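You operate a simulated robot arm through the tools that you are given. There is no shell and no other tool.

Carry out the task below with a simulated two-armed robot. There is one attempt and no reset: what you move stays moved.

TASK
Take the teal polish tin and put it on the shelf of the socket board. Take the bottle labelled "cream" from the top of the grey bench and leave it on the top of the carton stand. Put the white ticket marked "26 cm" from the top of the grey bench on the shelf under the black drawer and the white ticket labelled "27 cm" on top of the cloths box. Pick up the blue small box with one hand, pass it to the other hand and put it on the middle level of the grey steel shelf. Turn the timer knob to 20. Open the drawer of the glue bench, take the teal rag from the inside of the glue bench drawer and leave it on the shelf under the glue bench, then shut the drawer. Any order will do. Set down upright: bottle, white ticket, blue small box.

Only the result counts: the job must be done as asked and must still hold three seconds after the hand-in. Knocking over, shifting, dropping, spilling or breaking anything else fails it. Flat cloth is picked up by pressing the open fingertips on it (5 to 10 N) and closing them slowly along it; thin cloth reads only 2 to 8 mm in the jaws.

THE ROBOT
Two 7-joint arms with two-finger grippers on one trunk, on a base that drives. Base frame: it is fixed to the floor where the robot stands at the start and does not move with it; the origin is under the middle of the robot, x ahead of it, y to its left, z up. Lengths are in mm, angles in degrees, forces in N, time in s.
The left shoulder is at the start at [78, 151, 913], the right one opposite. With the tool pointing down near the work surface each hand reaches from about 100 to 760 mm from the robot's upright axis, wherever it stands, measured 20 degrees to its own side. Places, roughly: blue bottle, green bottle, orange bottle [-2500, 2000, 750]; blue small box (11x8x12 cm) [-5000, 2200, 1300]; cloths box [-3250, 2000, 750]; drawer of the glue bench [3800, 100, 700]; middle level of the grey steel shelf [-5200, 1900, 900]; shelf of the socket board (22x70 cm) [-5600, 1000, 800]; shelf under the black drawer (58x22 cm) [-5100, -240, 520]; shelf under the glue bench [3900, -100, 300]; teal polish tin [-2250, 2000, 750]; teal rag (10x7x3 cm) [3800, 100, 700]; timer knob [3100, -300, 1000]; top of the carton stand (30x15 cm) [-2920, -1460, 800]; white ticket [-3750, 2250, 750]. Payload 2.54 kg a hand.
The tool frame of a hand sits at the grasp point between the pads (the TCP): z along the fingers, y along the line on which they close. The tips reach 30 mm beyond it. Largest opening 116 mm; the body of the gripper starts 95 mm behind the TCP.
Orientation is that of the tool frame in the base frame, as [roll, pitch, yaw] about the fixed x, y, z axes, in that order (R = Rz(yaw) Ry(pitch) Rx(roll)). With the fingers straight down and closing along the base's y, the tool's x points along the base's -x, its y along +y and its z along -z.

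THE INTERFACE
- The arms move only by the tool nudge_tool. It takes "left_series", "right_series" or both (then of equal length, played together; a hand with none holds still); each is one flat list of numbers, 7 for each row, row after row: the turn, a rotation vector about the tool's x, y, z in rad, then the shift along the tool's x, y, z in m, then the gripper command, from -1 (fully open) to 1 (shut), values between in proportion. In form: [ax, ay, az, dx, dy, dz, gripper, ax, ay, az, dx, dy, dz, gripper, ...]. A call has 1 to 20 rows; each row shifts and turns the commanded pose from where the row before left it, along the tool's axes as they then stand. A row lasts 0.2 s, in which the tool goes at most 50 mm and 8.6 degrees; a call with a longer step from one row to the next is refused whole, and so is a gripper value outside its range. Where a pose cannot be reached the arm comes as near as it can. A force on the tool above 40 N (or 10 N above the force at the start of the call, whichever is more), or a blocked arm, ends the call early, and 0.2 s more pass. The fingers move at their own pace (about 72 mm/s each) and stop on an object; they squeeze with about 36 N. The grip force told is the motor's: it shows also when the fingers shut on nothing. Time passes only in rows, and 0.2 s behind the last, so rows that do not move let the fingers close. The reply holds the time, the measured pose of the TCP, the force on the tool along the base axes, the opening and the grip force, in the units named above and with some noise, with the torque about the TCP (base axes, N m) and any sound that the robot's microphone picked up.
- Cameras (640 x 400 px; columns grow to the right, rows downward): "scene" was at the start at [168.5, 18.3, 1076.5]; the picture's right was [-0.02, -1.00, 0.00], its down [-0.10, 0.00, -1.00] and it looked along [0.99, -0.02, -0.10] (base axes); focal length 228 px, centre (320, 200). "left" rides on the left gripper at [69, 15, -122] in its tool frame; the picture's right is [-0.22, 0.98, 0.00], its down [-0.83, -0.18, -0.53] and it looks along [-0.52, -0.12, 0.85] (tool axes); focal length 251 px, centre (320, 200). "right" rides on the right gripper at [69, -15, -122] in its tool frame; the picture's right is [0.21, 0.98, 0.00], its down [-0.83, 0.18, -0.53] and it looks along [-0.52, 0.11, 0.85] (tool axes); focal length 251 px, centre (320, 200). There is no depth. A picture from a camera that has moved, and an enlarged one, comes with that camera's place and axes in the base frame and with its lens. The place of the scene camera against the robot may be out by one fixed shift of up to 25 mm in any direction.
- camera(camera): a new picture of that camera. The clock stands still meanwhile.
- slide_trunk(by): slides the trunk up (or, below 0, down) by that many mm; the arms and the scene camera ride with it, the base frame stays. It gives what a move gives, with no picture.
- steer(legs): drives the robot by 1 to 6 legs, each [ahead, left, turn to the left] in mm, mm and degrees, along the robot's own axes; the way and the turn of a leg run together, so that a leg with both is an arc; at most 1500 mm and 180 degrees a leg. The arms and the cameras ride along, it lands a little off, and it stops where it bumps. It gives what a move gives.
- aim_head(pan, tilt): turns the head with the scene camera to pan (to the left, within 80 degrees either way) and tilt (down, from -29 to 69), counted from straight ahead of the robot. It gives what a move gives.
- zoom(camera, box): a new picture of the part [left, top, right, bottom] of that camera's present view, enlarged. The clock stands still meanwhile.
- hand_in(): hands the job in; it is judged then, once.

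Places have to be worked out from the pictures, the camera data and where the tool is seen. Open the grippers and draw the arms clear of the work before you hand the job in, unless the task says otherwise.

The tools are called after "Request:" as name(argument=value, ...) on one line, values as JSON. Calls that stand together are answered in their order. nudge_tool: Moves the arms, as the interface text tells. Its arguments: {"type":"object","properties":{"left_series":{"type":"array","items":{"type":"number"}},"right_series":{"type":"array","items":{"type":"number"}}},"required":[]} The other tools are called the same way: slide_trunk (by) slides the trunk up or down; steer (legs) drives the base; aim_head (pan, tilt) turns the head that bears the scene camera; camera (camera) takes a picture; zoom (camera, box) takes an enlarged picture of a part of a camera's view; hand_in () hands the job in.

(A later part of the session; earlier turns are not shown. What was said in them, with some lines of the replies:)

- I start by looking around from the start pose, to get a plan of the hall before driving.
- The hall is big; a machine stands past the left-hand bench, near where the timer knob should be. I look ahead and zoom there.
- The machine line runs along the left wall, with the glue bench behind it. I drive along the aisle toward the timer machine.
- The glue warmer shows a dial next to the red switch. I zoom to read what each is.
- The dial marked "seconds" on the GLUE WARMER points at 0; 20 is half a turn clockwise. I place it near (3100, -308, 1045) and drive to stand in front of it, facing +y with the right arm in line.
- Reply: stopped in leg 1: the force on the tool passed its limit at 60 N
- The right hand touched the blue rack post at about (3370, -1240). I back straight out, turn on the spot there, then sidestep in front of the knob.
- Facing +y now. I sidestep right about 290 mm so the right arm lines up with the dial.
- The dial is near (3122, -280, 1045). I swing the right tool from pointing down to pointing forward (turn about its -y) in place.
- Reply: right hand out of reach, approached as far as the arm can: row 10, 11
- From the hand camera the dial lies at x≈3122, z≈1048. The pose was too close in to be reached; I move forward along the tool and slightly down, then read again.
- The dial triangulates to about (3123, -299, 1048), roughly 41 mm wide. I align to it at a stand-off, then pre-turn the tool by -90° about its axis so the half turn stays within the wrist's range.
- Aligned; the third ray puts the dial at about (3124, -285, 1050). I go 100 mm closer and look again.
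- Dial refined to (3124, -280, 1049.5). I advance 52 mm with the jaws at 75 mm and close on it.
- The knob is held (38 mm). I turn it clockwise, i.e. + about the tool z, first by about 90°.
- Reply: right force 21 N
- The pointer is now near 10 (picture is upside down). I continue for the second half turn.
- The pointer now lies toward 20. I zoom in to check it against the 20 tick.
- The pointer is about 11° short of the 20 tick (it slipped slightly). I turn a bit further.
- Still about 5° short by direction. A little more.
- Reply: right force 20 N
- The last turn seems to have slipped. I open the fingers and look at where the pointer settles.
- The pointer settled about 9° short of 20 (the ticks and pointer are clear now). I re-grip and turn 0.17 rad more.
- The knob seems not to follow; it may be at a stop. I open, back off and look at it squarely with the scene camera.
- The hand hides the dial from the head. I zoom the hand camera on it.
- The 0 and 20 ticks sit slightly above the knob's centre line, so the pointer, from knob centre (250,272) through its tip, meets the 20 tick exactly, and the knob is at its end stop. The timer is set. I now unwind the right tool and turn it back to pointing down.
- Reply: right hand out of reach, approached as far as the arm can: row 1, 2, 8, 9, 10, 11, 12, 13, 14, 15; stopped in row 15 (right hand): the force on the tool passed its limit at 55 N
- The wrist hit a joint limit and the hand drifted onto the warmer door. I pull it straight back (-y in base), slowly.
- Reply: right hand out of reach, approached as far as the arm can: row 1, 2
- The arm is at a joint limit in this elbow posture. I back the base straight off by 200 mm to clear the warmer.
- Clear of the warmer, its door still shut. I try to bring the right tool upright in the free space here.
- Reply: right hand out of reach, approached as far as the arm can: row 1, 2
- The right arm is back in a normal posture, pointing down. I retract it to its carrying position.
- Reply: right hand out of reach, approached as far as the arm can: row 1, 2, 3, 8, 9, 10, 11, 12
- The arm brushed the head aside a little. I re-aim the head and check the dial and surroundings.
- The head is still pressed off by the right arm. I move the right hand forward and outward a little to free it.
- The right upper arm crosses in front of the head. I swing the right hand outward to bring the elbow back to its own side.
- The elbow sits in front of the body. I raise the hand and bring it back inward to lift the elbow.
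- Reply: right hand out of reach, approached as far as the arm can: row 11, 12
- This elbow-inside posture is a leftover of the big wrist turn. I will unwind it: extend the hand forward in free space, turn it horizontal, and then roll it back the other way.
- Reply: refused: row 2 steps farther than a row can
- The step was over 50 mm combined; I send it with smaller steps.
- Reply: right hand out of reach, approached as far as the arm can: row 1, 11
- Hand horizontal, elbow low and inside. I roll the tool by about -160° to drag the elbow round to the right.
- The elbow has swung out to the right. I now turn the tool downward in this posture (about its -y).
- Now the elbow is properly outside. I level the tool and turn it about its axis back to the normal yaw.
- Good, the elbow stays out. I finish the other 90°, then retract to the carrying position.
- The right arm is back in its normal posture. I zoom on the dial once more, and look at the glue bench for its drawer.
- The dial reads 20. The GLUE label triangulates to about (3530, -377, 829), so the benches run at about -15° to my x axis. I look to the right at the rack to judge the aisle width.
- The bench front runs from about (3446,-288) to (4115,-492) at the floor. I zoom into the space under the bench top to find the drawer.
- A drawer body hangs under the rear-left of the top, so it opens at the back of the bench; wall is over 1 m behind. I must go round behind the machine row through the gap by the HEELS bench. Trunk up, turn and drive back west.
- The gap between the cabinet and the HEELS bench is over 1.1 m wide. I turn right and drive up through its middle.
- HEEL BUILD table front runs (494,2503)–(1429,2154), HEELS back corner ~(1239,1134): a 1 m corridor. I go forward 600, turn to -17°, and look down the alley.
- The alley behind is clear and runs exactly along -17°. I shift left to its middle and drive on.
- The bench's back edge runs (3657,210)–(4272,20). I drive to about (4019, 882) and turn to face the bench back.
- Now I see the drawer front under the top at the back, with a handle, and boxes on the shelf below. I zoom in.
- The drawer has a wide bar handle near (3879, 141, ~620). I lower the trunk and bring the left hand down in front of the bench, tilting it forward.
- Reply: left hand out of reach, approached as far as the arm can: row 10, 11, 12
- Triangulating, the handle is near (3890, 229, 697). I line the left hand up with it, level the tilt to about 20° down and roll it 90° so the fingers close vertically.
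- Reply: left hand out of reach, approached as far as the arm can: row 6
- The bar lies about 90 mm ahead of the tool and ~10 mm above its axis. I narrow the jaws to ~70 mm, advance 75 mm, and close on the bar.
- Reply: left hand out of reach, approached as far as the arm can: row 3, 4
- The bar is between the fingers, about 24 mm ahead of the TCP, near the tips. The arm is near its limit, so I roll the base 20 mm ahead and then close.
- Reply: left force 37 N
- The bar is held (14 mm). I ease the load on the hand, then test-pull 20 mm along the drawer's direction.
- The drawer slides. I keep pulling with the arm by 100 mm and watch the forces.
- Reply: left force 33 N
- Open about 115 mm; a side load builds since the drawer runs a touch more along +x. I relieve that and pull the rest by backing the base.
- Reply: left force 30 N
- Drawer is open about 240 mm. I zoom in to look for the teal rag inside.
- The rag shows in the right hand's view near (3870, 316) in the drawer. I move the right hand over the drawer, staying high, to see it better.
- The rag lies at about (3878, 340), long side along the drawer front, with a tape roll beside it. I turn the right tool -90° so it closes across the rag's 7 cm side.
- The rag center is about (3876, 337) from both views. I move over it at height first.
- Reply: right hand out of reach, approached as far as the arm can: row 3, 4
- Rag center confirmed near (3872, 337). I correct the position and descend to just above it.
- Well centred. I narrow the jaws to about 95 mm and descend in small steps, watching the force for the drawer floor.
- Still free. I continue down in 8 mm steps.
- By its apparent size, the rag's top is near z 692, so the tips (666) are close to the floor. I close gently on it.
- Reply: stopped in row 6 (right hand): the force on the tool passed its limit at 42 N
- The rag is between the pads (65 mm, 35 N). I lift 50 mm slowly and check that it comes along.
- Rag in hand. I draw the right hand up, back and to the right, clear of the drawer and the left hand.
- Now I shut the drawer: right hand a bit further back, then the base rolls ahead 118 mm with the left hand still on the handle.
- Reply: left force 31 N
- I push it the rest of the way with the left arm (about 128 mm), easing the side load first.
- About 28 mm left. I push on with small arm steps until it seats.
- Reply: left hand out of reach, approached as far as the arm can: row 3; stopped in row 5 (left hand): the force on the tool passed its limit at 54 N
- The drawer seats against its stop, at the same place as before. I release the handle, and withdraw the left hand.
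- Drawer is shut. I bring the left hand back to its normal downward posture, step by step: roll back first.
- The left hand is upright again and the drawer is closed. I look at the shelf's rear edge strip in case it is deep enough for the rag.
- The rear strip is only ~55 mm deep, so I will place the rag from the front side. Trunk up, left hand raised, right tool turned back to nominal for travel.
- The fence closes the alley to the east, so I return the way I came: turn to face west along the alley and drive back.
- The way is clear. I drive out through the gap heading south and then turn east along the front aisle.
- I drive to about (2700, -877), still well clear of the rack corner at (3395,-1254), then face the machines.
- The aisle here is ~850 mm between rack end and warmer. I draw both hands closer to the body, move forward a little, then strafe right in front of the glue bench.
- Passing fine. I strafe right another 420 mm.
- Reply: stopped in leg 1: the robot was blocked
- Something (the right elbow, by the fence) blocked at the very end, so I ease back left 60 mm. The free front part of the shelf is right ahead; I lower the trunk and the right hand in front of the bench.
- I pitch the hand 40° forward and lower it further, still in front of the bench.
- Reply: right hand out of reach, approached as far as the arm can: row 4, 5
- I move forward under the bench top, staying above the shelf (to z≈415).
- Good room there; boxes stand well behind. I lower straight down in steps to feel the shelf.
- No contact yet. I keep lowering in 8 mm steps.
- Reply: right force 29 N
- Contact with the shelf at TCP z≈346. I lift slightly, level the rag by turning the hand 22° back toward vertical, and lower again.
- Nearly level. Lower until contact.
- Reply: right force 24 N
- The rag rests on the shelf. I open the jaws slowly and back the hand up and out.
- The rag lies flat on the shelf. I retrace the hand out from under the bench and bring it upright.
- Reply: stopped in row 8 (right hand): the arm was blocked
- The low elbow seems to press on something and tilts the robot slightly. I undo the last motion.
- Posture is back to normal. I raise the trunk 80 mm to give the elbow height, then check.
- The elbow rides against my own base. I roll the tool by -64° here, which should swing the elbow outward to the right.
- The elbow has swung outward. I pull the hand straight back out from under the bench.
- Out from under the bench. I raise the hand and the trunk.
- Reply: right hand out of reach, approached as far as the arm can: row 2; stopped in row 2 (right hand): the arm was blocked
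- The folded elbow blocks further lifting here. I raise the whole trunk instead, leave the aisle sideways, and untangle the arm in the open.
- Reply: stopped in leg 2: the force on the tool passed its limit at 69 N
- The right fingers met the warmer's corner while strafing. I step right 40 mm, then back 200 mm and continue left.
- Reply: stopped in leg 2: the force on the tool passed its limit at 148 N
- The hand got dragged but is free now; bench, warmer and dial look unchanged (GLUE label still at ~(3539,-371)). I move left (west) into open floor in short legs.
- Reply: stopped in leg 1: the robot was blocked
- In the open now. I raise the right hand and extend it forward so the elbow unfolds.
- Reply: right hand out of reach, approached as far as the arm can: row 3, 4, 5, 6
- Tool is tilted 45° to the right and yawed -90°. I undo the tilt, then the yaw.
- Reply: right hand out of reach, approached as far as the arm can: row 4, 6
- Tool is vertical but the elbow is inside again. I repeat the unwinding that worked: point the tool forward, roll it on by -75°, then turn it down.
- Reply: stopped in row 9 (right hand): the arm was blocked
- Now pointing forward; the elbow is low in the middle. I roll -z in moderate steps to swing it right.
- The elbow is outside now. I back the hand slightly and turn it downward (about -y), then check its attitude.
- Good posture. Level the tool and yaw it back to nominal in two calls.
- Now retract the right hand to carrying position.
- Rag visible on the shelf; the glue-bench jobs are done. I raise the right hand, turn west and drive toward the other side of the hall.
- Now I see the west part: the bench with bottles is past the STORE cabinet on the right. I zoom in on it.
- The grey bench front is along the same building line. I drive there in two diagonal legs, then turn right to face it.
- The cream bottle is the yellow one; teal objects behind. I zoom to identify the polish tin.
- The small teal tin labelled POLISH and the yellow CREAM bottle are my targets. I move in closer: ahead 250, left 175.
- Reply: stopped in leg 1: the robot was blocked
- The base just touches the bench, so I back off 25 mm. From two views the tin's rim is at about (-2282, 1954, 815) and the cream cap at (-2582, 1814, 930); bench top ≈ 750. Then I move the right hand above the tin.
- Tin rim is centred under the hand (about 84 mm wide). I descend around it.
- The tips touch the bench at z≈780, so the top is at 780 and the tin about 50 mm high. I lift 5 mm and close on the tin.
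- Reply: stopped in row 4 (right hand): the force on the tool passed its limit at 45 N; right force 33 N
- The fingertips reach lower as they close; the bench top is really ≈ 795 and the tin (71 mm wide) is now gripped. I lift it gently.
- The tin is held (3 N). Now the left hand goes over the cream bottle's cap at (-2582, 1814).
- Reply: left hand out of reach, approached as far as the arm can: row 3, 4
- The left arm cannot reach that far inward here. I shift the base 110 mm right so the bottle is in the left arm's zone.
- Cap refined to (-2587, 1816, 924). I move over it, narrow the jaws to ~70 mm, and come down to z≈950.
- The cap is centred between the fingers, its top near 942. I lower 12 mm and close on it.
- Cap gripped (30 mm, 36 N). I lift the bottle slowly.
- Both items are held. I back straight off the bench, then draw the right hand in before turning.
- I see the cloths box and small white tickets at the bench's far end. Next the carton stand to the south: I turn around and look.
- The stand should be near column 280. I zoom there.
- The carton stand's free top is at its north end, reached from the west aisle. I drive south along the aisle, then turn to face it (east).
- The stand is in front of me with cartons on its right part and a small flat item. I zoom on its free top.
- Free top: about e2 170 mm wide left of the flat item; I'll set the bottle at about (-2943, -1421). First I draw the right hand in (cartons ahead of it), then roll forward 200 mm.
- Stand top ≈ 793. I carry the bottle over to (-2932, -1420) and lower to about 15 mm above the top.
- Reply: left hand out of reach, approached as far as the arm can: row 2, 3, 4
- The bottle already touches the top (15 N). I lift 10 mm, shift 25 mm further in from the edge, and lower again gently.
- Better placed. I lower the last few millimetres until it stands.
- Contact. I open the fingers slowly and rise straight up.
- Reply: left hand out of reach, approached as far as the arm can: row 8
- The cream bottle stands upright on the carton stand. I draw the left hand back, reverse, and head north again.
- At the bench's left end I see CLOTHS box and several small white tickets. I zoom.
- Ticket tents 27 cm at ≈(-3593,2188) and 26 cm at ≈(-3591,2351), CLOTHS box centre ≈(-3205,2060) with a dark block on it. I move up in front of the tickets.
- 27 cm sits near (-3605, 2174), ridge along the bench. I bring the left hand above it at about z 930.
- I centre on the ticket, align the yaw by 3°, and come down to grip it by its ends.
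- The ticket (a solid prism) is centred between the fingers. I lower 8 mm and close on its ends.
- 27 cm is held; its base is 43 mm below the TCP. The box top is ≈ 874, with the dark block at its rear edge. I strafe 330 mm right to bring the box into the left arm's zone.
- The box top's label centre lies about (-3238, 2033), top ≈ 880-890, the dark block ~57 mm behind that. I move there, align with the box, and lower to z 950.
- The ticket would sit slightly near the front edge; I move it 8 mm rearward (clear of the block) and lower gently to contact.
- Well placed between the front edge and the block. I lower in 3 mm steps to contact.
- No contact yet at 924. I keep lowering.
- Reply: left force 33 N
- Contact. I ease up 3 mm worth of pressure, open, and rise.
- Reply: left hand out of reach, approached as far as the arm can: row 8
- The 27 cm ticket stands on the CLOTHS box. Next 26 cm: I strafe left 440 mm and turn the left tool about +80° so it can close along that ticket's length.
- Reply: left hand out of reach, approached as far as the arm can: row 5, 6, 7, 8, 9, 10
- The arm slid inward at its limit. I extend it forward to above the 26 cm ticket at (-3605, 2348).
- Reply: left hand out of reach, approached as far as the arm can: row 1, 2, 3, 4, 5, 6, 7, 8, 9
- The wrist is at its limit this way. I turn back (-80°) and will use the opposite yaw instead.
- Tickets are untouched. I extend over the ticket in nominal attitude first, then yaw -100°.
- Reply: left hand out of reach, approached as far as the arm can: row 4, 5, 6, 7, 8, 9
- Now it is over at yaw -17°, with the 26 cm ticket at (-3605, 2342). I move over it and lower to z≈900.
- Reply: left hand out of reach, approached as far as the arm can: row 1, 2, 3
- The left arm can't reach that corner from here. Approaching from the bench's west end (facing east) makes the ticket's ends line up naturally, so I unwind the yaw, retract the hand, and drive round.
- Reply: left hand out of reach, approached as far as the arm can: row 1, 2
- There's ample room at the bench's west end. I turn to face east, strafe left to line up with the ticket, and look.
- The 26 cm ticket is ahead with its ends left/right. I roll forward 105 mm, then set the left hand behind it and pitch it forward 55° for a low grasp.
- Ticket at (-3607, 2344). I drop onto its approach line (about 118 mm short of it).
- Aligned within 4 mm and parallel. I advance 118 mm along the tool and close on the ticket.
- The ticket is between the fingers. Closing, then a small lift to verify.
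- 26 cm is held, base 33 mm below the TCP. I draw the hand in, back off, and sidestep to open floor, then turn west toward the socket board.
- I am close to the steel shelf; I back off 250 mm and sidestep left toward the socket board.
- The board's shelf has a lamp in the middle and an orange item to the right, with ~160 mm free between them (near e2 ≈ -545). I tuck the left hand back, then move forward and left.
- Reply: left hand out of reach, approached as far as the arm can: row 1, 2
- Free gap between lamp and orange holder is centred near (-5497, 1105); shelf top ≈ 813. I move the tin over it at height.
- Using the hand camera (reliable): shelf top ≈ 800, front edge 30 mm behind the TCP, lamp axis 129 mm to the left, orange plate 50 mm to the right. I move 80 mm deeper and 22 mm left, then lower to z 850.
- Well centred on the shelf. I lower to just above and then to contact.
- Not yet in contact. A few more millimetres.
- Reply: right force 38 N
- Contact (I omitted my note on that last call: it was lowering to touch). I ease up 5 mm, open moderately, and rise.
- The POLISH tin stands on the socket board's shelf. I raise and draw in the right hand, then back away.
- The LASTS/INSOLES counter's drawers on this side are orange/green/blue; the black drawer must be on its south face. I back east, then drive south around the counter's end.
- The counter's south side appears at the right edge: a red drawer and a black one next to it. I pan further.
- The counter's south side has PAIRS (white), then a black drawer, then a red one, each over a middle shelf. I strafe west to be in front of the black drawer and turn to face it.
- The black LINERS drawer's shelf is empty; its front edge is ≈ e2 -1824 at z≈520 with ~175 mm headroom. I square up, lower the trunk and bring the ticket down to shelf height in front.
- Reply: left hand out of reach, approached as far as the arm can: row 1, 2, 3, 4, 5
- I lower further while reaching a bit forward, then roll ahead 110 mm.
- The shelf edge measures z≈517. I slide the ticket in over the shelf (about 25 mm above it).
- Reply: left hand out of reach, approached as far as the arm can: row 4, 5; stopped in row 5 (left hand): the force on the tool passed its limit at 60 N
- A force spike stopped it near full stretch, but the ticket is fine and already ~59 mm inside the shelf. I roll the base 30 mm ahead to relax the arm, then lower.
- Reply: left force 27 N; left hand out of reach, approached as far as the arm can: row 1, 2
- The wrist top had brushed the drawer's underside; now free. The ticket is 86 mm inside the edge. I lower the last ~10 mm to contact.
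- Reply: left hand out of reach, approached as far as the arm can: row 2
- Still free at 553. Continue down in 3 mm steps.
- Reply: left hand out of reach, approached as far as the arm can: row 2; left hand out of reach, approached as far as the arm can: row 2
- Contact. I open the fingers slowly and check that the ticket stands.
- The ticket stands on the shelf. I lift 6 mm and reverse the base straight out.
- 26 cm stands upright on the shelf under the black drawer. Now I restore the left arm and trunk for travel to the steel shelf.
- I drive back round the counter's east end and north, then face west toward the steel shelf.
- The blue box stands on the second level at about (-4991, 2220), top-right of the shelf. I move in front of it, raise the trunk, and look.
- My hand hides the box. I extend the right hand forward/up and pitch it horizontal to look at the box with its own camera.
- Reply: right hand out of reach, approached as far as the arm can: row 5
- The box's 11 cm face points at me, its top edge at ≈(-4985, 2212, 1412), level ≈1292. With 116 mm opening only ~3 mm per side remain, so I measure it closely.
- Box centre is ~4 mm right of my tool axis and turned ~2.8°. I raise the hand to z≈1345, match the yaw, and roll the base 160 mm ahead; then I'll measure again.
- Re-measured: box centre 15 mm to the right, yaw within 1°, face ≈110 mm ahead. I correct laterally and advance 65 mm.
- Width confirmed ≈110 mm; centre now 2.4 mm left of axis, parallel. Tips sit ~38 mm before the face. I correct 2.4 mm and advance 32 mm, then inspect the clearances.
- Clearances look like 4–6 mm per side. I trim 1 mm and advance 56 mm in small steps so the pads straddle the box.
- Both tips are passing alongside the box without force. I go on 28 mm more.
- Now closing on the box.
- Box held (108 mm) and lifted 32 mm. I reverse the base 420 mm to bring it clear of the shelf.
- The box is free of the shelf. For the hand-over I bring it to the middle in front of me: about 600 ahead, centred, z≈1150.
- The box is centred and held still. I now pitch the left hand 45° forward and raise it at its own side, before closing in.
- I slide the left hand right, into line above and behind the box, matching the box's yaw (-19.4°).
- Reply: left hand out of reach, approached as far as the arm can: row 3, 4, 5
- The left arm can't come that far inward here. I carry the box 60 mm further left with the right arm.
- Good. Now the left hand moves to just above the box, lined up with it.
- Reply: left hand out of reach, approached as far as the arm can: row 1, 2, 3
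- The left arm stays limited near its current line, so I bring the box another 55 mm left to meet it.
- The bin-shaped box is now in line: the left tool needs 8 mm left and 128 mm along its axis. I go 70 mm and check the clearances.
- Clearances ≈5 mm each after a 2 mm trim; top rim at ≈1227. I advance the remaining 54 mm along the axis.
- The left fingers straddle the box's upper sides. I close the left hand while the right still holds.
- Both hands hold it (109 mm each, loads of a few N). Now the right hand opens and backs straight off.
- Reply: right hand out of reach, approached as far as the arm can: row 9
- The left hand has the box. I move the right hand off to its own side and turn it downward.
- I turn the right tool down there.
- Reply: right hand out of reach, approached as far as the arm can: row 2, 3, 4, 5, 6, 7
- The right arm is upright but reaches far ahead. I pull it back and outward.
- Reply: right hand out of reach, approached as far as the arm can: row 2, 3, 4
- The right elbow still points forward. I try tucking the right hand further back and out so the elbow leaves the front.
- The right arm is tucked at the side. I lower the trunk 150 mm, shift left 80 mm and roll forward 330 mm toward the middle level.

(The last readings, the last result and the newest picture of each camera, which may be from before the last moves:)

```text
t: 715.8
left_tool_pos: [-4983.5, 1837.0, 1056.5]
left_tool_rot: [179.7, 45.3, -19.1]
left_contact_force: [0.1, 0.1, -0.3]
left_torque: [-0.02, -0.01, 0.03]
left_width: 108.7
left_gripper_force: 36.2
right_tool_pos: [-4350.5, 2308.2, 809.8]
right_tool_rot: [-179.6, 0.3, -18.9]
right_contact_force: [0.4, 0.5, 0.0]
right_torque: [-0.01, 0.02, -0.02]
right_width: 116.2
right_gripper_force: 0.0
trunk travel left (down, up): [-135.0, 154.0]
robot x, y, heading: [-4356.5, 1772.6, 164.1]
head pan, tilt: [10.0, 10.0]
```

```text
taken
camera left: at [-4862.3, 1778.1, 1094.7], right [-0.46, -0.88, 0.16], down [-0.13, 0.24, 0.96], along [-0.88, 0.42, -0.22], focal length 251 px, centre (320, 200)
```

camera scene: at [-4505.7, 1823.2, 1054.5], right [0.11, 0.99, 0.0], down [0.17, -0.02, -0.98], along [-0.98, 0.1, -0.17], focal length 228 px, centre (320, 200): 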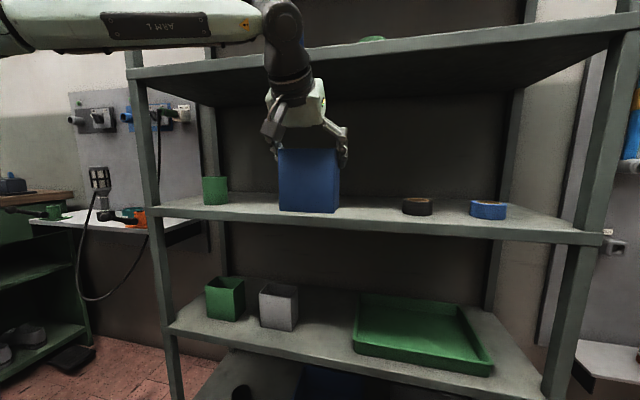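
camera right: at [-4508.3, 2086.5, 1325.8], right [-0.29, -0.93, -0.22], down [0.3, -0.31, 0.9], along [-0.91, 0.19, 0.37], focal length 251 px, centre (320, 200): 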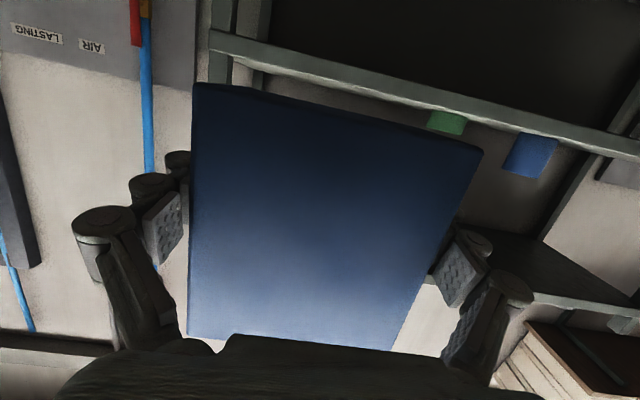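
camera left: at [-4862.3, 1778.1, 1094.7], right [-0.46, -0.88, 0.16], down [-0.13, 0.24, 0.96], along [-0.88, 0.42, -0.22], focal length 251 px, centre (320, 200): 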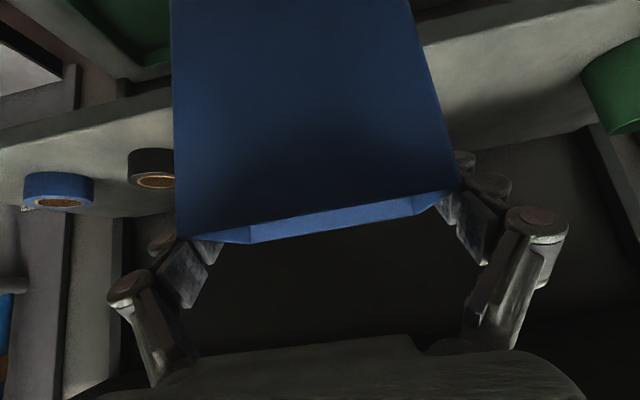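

The box is lined up with the empty middle part of the middle level (≈ z 919), bottom at ≈951. I roll forward 130 mm to bring it over the shelf.

Request:
steer(legs=[[130, 0, 0]])

Request:
camera(camera="scene")

Request:
camera(camera="left")

```text
t: 717.0
left_tool_pos: [-5107.2, 1871.0, 1056.7]
left_tool_rot: [179.7, 45.2, -18.9]
left_contact_force: [-0.2, 0.6, 0.0]
left_torque: [-0.03, 0.02, 0.02]
left_width: 108.5
left_gripper_force: 35.9
right_tool_pos: [-4474.5, 2341.7, 810.7]
right_tool_rot: [-179.6, 0.2, -19.0]
right_contact_force: [-0.7, 0.0, 0.3]
right_torque: [-0.01, 0.0, 0.01]
right_width: 116.0
right_gripper_force: 0.0
trunk travel left (down, up): [-135.0, 154.0]
robot x, y, heading: [-4481.2, 1812.2, 164.2]
head pan, tilt: [10.0, 10.0]
```

```text
taken
camera scene: at [-4628.4, 1858.1, 1054.4], right [0.1, 0.99, 0.0], down [0.17, -0.02, -0.98], along [-0.98, 0.1, -0.17], focal length 228 px, centre (320, 200)
```

scene: 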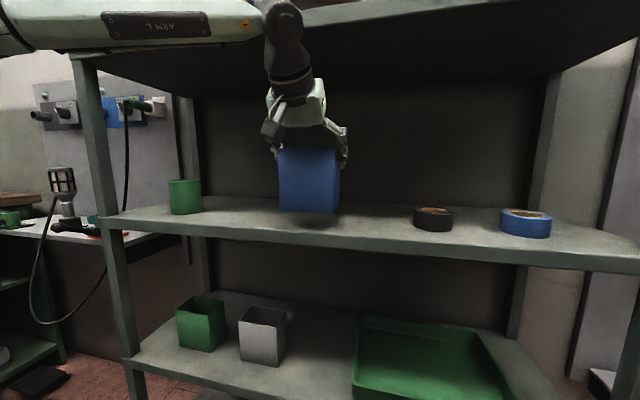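

```text
taken
camera left: at [-4985.0, 1812.9, 1094.5], right [-0.45, -0.88, 0.16], down [-0.13, 0.24, 0.96], along [-0.88, 0.42, -0.22], focal length 251 px, centre (320, 200)
```

left: 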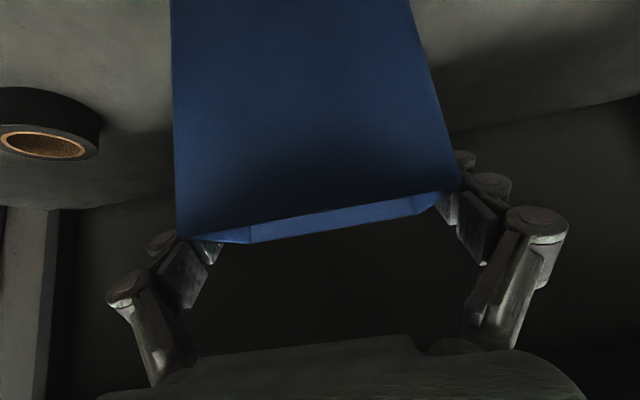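

The box hangs over the free spot, inside the front edge. I lower the trunk 26 mm, then feel for contact with the arm.

Request:
slide_trunk(by=-24)

Request:
nudge_tool(left_series=[0, 0, 0, 0.0021, 0, 0.0021, 1, 0, 0, 0, 0.0021, 0, 0.0021, 1, 0, 0, 0, 0, 0, 0, 1])

Request:
camera(camera="scene")

```text
t: 717.7
left_tool_pos: [-5107.3, 1869.9, 1033.0]
left_tool_rot: [179.6, 45.3, -18.9]
left_contact_force: [0.0, -0.4, 0.1]
left_torque: [0.01, 0.0, -0.03]
left_width: 108.6
left_gripper_force: 35.9
right_tool_pos: [-4474.2, 2342.4, 786.2]
right_tool_rot: [-179.7, 0.3, -19.0]
right_contact_force: [0.1, -0.2, 0.9]
right_torque: [0.0, 0.04, -0.01]
right_width: 116.0
right_gripper_force: 0.0
trunk travel left (down, up): [-111.0, 178.0]
robot x, y, heading: [-4479.1, 1813.0, 164.0]
head pan, tilt: [10.0, 10.0]
```

```text
t: 718.5
left_tool_pos: [-5106.7, 1869.6, 1026.4]
left_tool_rot: [179.5, 45.4, -18.9]
left_contact_force: [0.0, -0.4, 0.1]
left_torque: [0.01, 0.02, 0.01]
left_width: 108.6
left_gripper_force: 36.0
right_tool_pos: [-4474.0, 2341.9, 786.6]
right_tool_rot: [-179.6, 0.2, -18.9]
right_contact_force: [0.2, -0.7, 0.4]
right_torque: [-0.03, 0.04, 0.0]
right_width: 115.9
right_gripper_force: 0.1
trunk travel left (down, up): [-111.0, 178.0]
robot x, y, heading: [-4479.3, 1810.3, 164.1]
head pan, tilt: [10.0, 10.0]
```

```text
taken
camera scene: at [-4628.2, 1858.0, 1030.5], right [0.1, 0.99, 0.0], down [0.17, -0.02, -0.98], along [-0.98, 0.1, -0.17], focal length 228 px, centre (320, 200)
```

scene: 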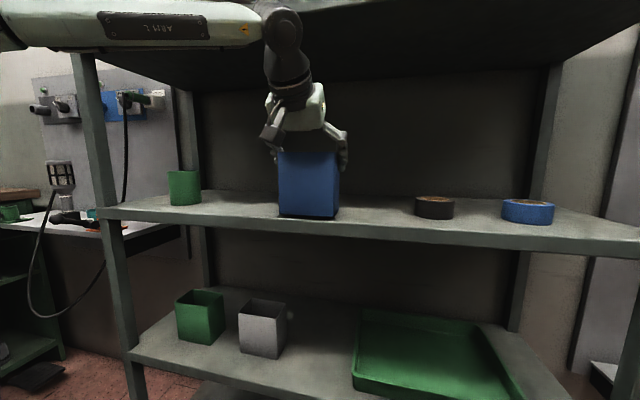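

Almost down. A few more 3 mm steps.

Request:
nudge_tool(left_series=[0, 0, 0, 0.0021, 0, 0.0021, 1, 0, 0, 0, 0.0021, 0, 0.0021, 1, 0, 0, 0, 0, 0, 0, 1])

Request:
nudge_tool(left_series=[0, 0, 0, 0.0018, 0, 0.0018, 1, 0, 0, 0, 0, 0, 0, 1])

```text
t: 719.3
left_tool_pos: [-5106.2, 1870.9, 1021.3]
left_tool_rot: [179.6, 45.3, -18.9]
left_contact_force: [0.7, 0.5, -1.1]
left_torque: [-0.01, 0.01, 0.03]
left_width: 108.5
left_gripper_force: 35.8
right_tool_pos: [-4473.9, 2341.9, 785.9]
right_tool_rot: [-179.6, 0.3, -19.0]
right_contact_force: [-0.7, 0.9, -0.5]
right_torque: [0.04, -0.01, -0.02]
right_width: 115.9
right_gripper_force: 0.0
trunk travel left (down, up): [-111.0, 178.0]
robot x, y, heading: [-4476.1, 1806.5, 164.0]
head pan, tilt: [10.0, 10.0]
```

```text
t: 719.9
left_tool_pos: [-5107.1, 1869.2, 1018.7]
left_tool_rot: [179.7, 45.4, -18.8]
left_contact_force: [-0.5, -0.4, 1.9]
left_torque: [0.06, -0.08, 0.01]
left_width: 108.5
left_gripper_force: 35.7
right_tool_pos: [-4473.4, 2340.7, 786.8]
right_tool_rot: [-179.6, 0.3, -18.9]
right_contact_force: [0.0, -0.4, 0.2]
right_torque: [0.04, 0.02, 0.0]
right_width: 116.1
right_gripper_force: 0.0
trunk travel left (down, up): [-111.0, 178.0]
robot x, y, heading: [-4479.2, 1805.0, 164.1]
head pan, tilt: [10.0, 10.0]
```

Light contact. One more 1.5 mm, then open the fingers fully and slowly.

Request:
nudge_tool(left_series=[0, 0, 0, 0.0011, 0, 0.0011, 1, 0, 0, 0, 0, 0, 0, 1, 0, 0, 0, 0, 0, 0, 0.4, 0, 0, 0, 0, 0, 0, -0.2, 0, 0, 0, 0, 0, 0, -0.7, 0, 0, 0, 0, 0, 0, -1, 0, 0, 0, 0, 0, 0, -1])

Request:
camera(camera="left")

Request:
camera(camera="scene")

```text
t: 721.5
left_tool_pos: [-5106.5, 1870.4, 1017.6]
left_tool_rot: [179.6, 45.2, -19.0]
left_contact_force: [0.1, 0.2, -0.6]
left_torque: [0.01, -0.01, 0.0]
left_width: 116.1
left_gripper_force: 0.1
right_tool_pos: [-4473.6, 2341.9, 785.0]
right_tool_rot: [-179.7, 0.3, -19.0]
right_contact_force: [0.4, -1.3, -0.9]
right_torque: [0.01, 0.0, -0.01]
right_width: 116.0
right_gripper_force: 0.0
trunk travel left (down, up): [-111.0, 178.0]
robot x, y, heading: [-4478.3, 1810.3, 164.1]
head pan, tilt: [10.0, 10.0]
```

```text
taken
camera left: at [-4984.3, 1812.9, 1054.7], right [-0.46, -0.88, 0.16], down [-0.13, 0.24, 0.96], along [-0.88, 0.42, -0.23], focal length 251 px, centre (320, 200)
```

left: 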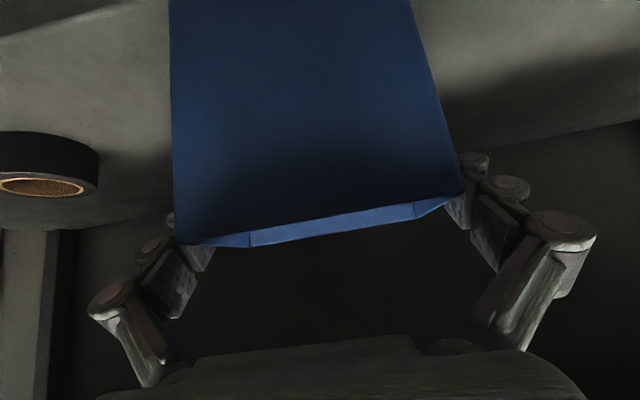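

```text
taken
camera scene: at [-4628.1, 1858.0, 1030.4], right [0.1, 0.99, 0.0], down [0.17, -0.02, -0.98], along [-0.98, 0.1, -0.17], focal length 228 px, centre (320, 200)
```

scene: 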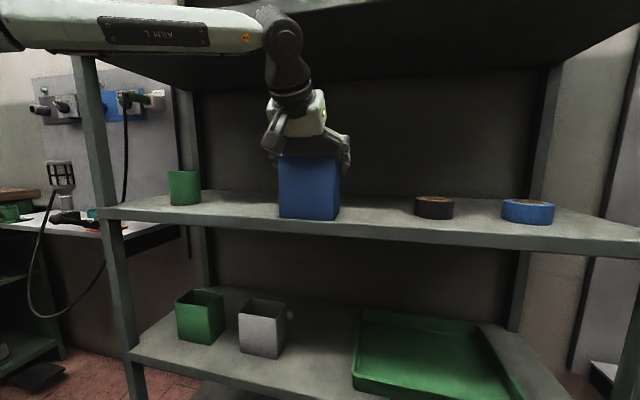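

The box stands on the shelf by itself. I withdraw the left hand straight back along its axis.

Request:
nudge_tool(left_series=[0, 0, 0, 0, 0, -0.008, -1, 0, 0, 0, 0, 0, -0.015, -1, 0, 0, 0, 0, 0, -0.02, -1, 0, 0, 0, 0, 0, -0.03, -1, 0, 0, 0, 0, 0, -0.03, -1])

Request:
steer(legs=[[-350, 0, 0]])

Request:
camera(camera="scene")

Request:
camera(camera="left")

```text
t: 722.7
left_tool_pos: [-5036.4, 1846.0, 1091.3]
left_tool_rot: [179.6, 45.4, -19.0]
left_contact_force: [0.0, 0.9, 0.5]
left_torque: [-0.01, 0.03, 0.01]
left_width: 115.9
left_gripper_force: 0.2
right_tool_pos: [-4472.5, 2342.2, 786.9]
right_tool_rot: [-179.6, 0.2, -19.0]
right_contact_force: [0.1, 0.1, 0.9]
right_torque: [-0.03, 0.02, -0.02]
right_width: 116.1
right_gripper_force: 0.1
trunk travel left (down, up): [-111.0, 178.0]
robot x, y, heading: [-4477.2, 1812.3, 164.2]
head pan, tilt: [10.0, 10.0]
```

```text
t: 725.0
left_tool_pos: [-4702.0, 1752.8, 1090.3]
left_tool_rot: [179.6, 45.3, -19.4]
left_contact_force: [-0.4, -0.3, -0.4]
left_torque: [0.0, -0.01, -0.01]
left_width: 116.2
left_gripper_force: 0.1
right_tool_pos: [-4136.5, 2245.7, 786.1]
right_tool_rot: [-179.6, 0.3, -19.2]
right_contact_force: [0.1, 0.7, -0.4]
right_torque: [0.0, -0.01, 0.0]
right_width: 115.9
right_gripper_force: 0.0
trunk travel left (down, up): [-111.0, 178.0]
robot x, y, heading: [-4142.0, 1711.3, 163.7]
head pan, tilt: [10.0, 10.0]
```

```text
taken
camera scene: at [-4293.5, 1762.2, 1030.5], right [0.11, 0.99, 0.0], down [0.17, -0.02, -0.98], along [-0.98, 0.11, -0.17], focal length 228 px, centre (320, 200)
```

scene: 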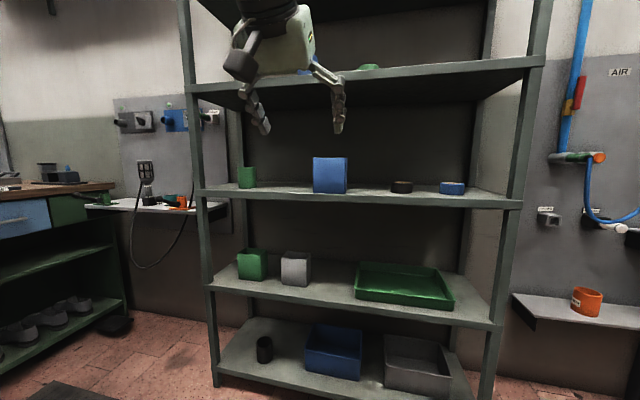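

```text
taken
camera left: at [-4580.7, 1694.3, 1127.0], right [-0.46, -0.87, 0.16], down [-0.13, 0.24, 0.96], along [-0.88, 0.42, -0.22], focal length 251 px, centre (320, 200)
```

left: 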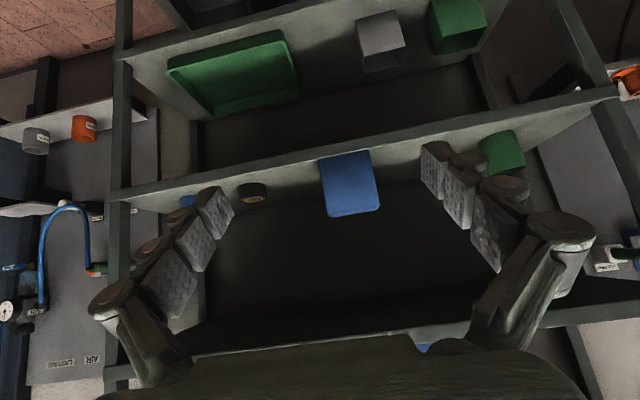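

The blue box stands on the middle level. I check the tin and box once more in a zoom before handing in.

Request:
zoom(camera="scene", box=[80, 100, 260, 240])

Request:
zoom(camera="scene", box=[220, 120, 500, 230])

```text
2.86 times, centred on (170, 170) of scene
camera zoom: at [-4293.5, 1762.2, 1030.5], right [0.11, 0.99, 0.0], down [0.17, -0.02, -0.98], along [-0.98, 0.11, -0.17], focal length 653 px, centre (749, 286)
```

zoom: 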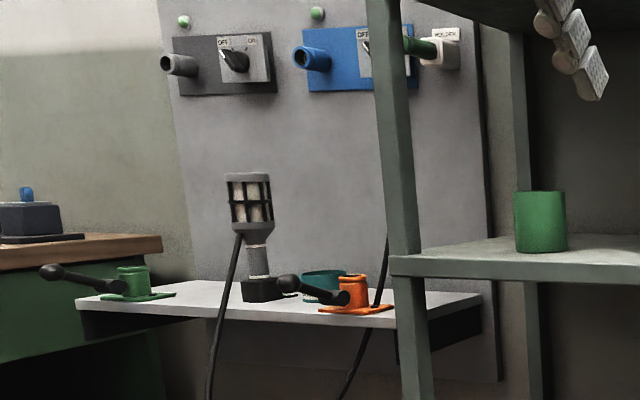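

```text
2.29 times, centred on (360, 175) of scene
camera zoom: at [-4293.5, 1762.2, 1030.5], right [0.11, 0.99, 0.0], down [0.17, -0.02, -0.98], along [-0.98, 0.11, -0.17], focal length 522 px, centre (229, 257)
```

zoom: 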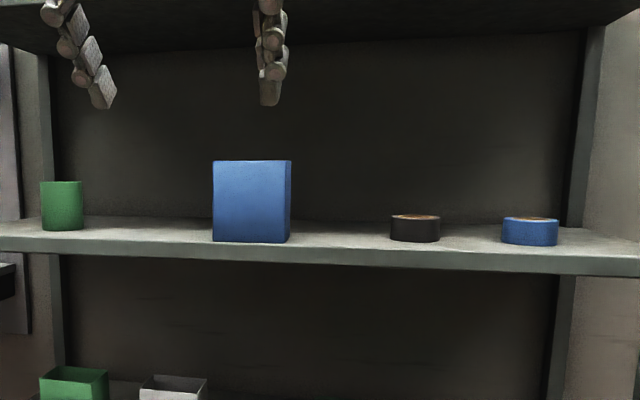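

Everything I can see from here is in place: the tin is on the socket board's shelf and the blue box stands upright on the middle level. Earlier views showed the bottle, both tickets, the timer at 20, the rag and the shut drawer as asked. Both grippers are open and the arms are clear, so I hand in.

Request:
hand_in()

```text
The job is handed in.
```

I handed the job in with every part of the task done. The blue box and the tin I checked again just before handing in; the rest I saw in place right after doing it and did not revisit.

- **Polish tin:** it stands on the shelf of the socket board, between the lamp and the orange bracket.
- **Cream bottle:** it stands upright on the free end of the carton stand's top.
- **Tickets:** "26 cm" stands on the shelf under the black drawer, and "27 cm" stands on top of the cloths box.
- **Blue small box:** I picked it up with the right hand, passed it to the left, and set it upright on the middle level of the grey steel shelf.
- **Timer knob:** it is turned to its end stop, with the pointer on 20.
- **Glue bench:** the drawer is shut and the teal rag lies on the shelf below.

Some bumps could count against the result:

- The right hand touched the blue wheeled rack early on.
- The right hand bumped the glue warmer several times and was once dragged past the warmer and glue bench, at up to about 150 N. In the pictures afterwards the warmer door, the dial and the bench looked unchanged.
- The base lightly touched the grey bench once, and nothing on the bench appeared to move.
- My hand or arm also brushed the mesh fence and the underside of the black drawer.
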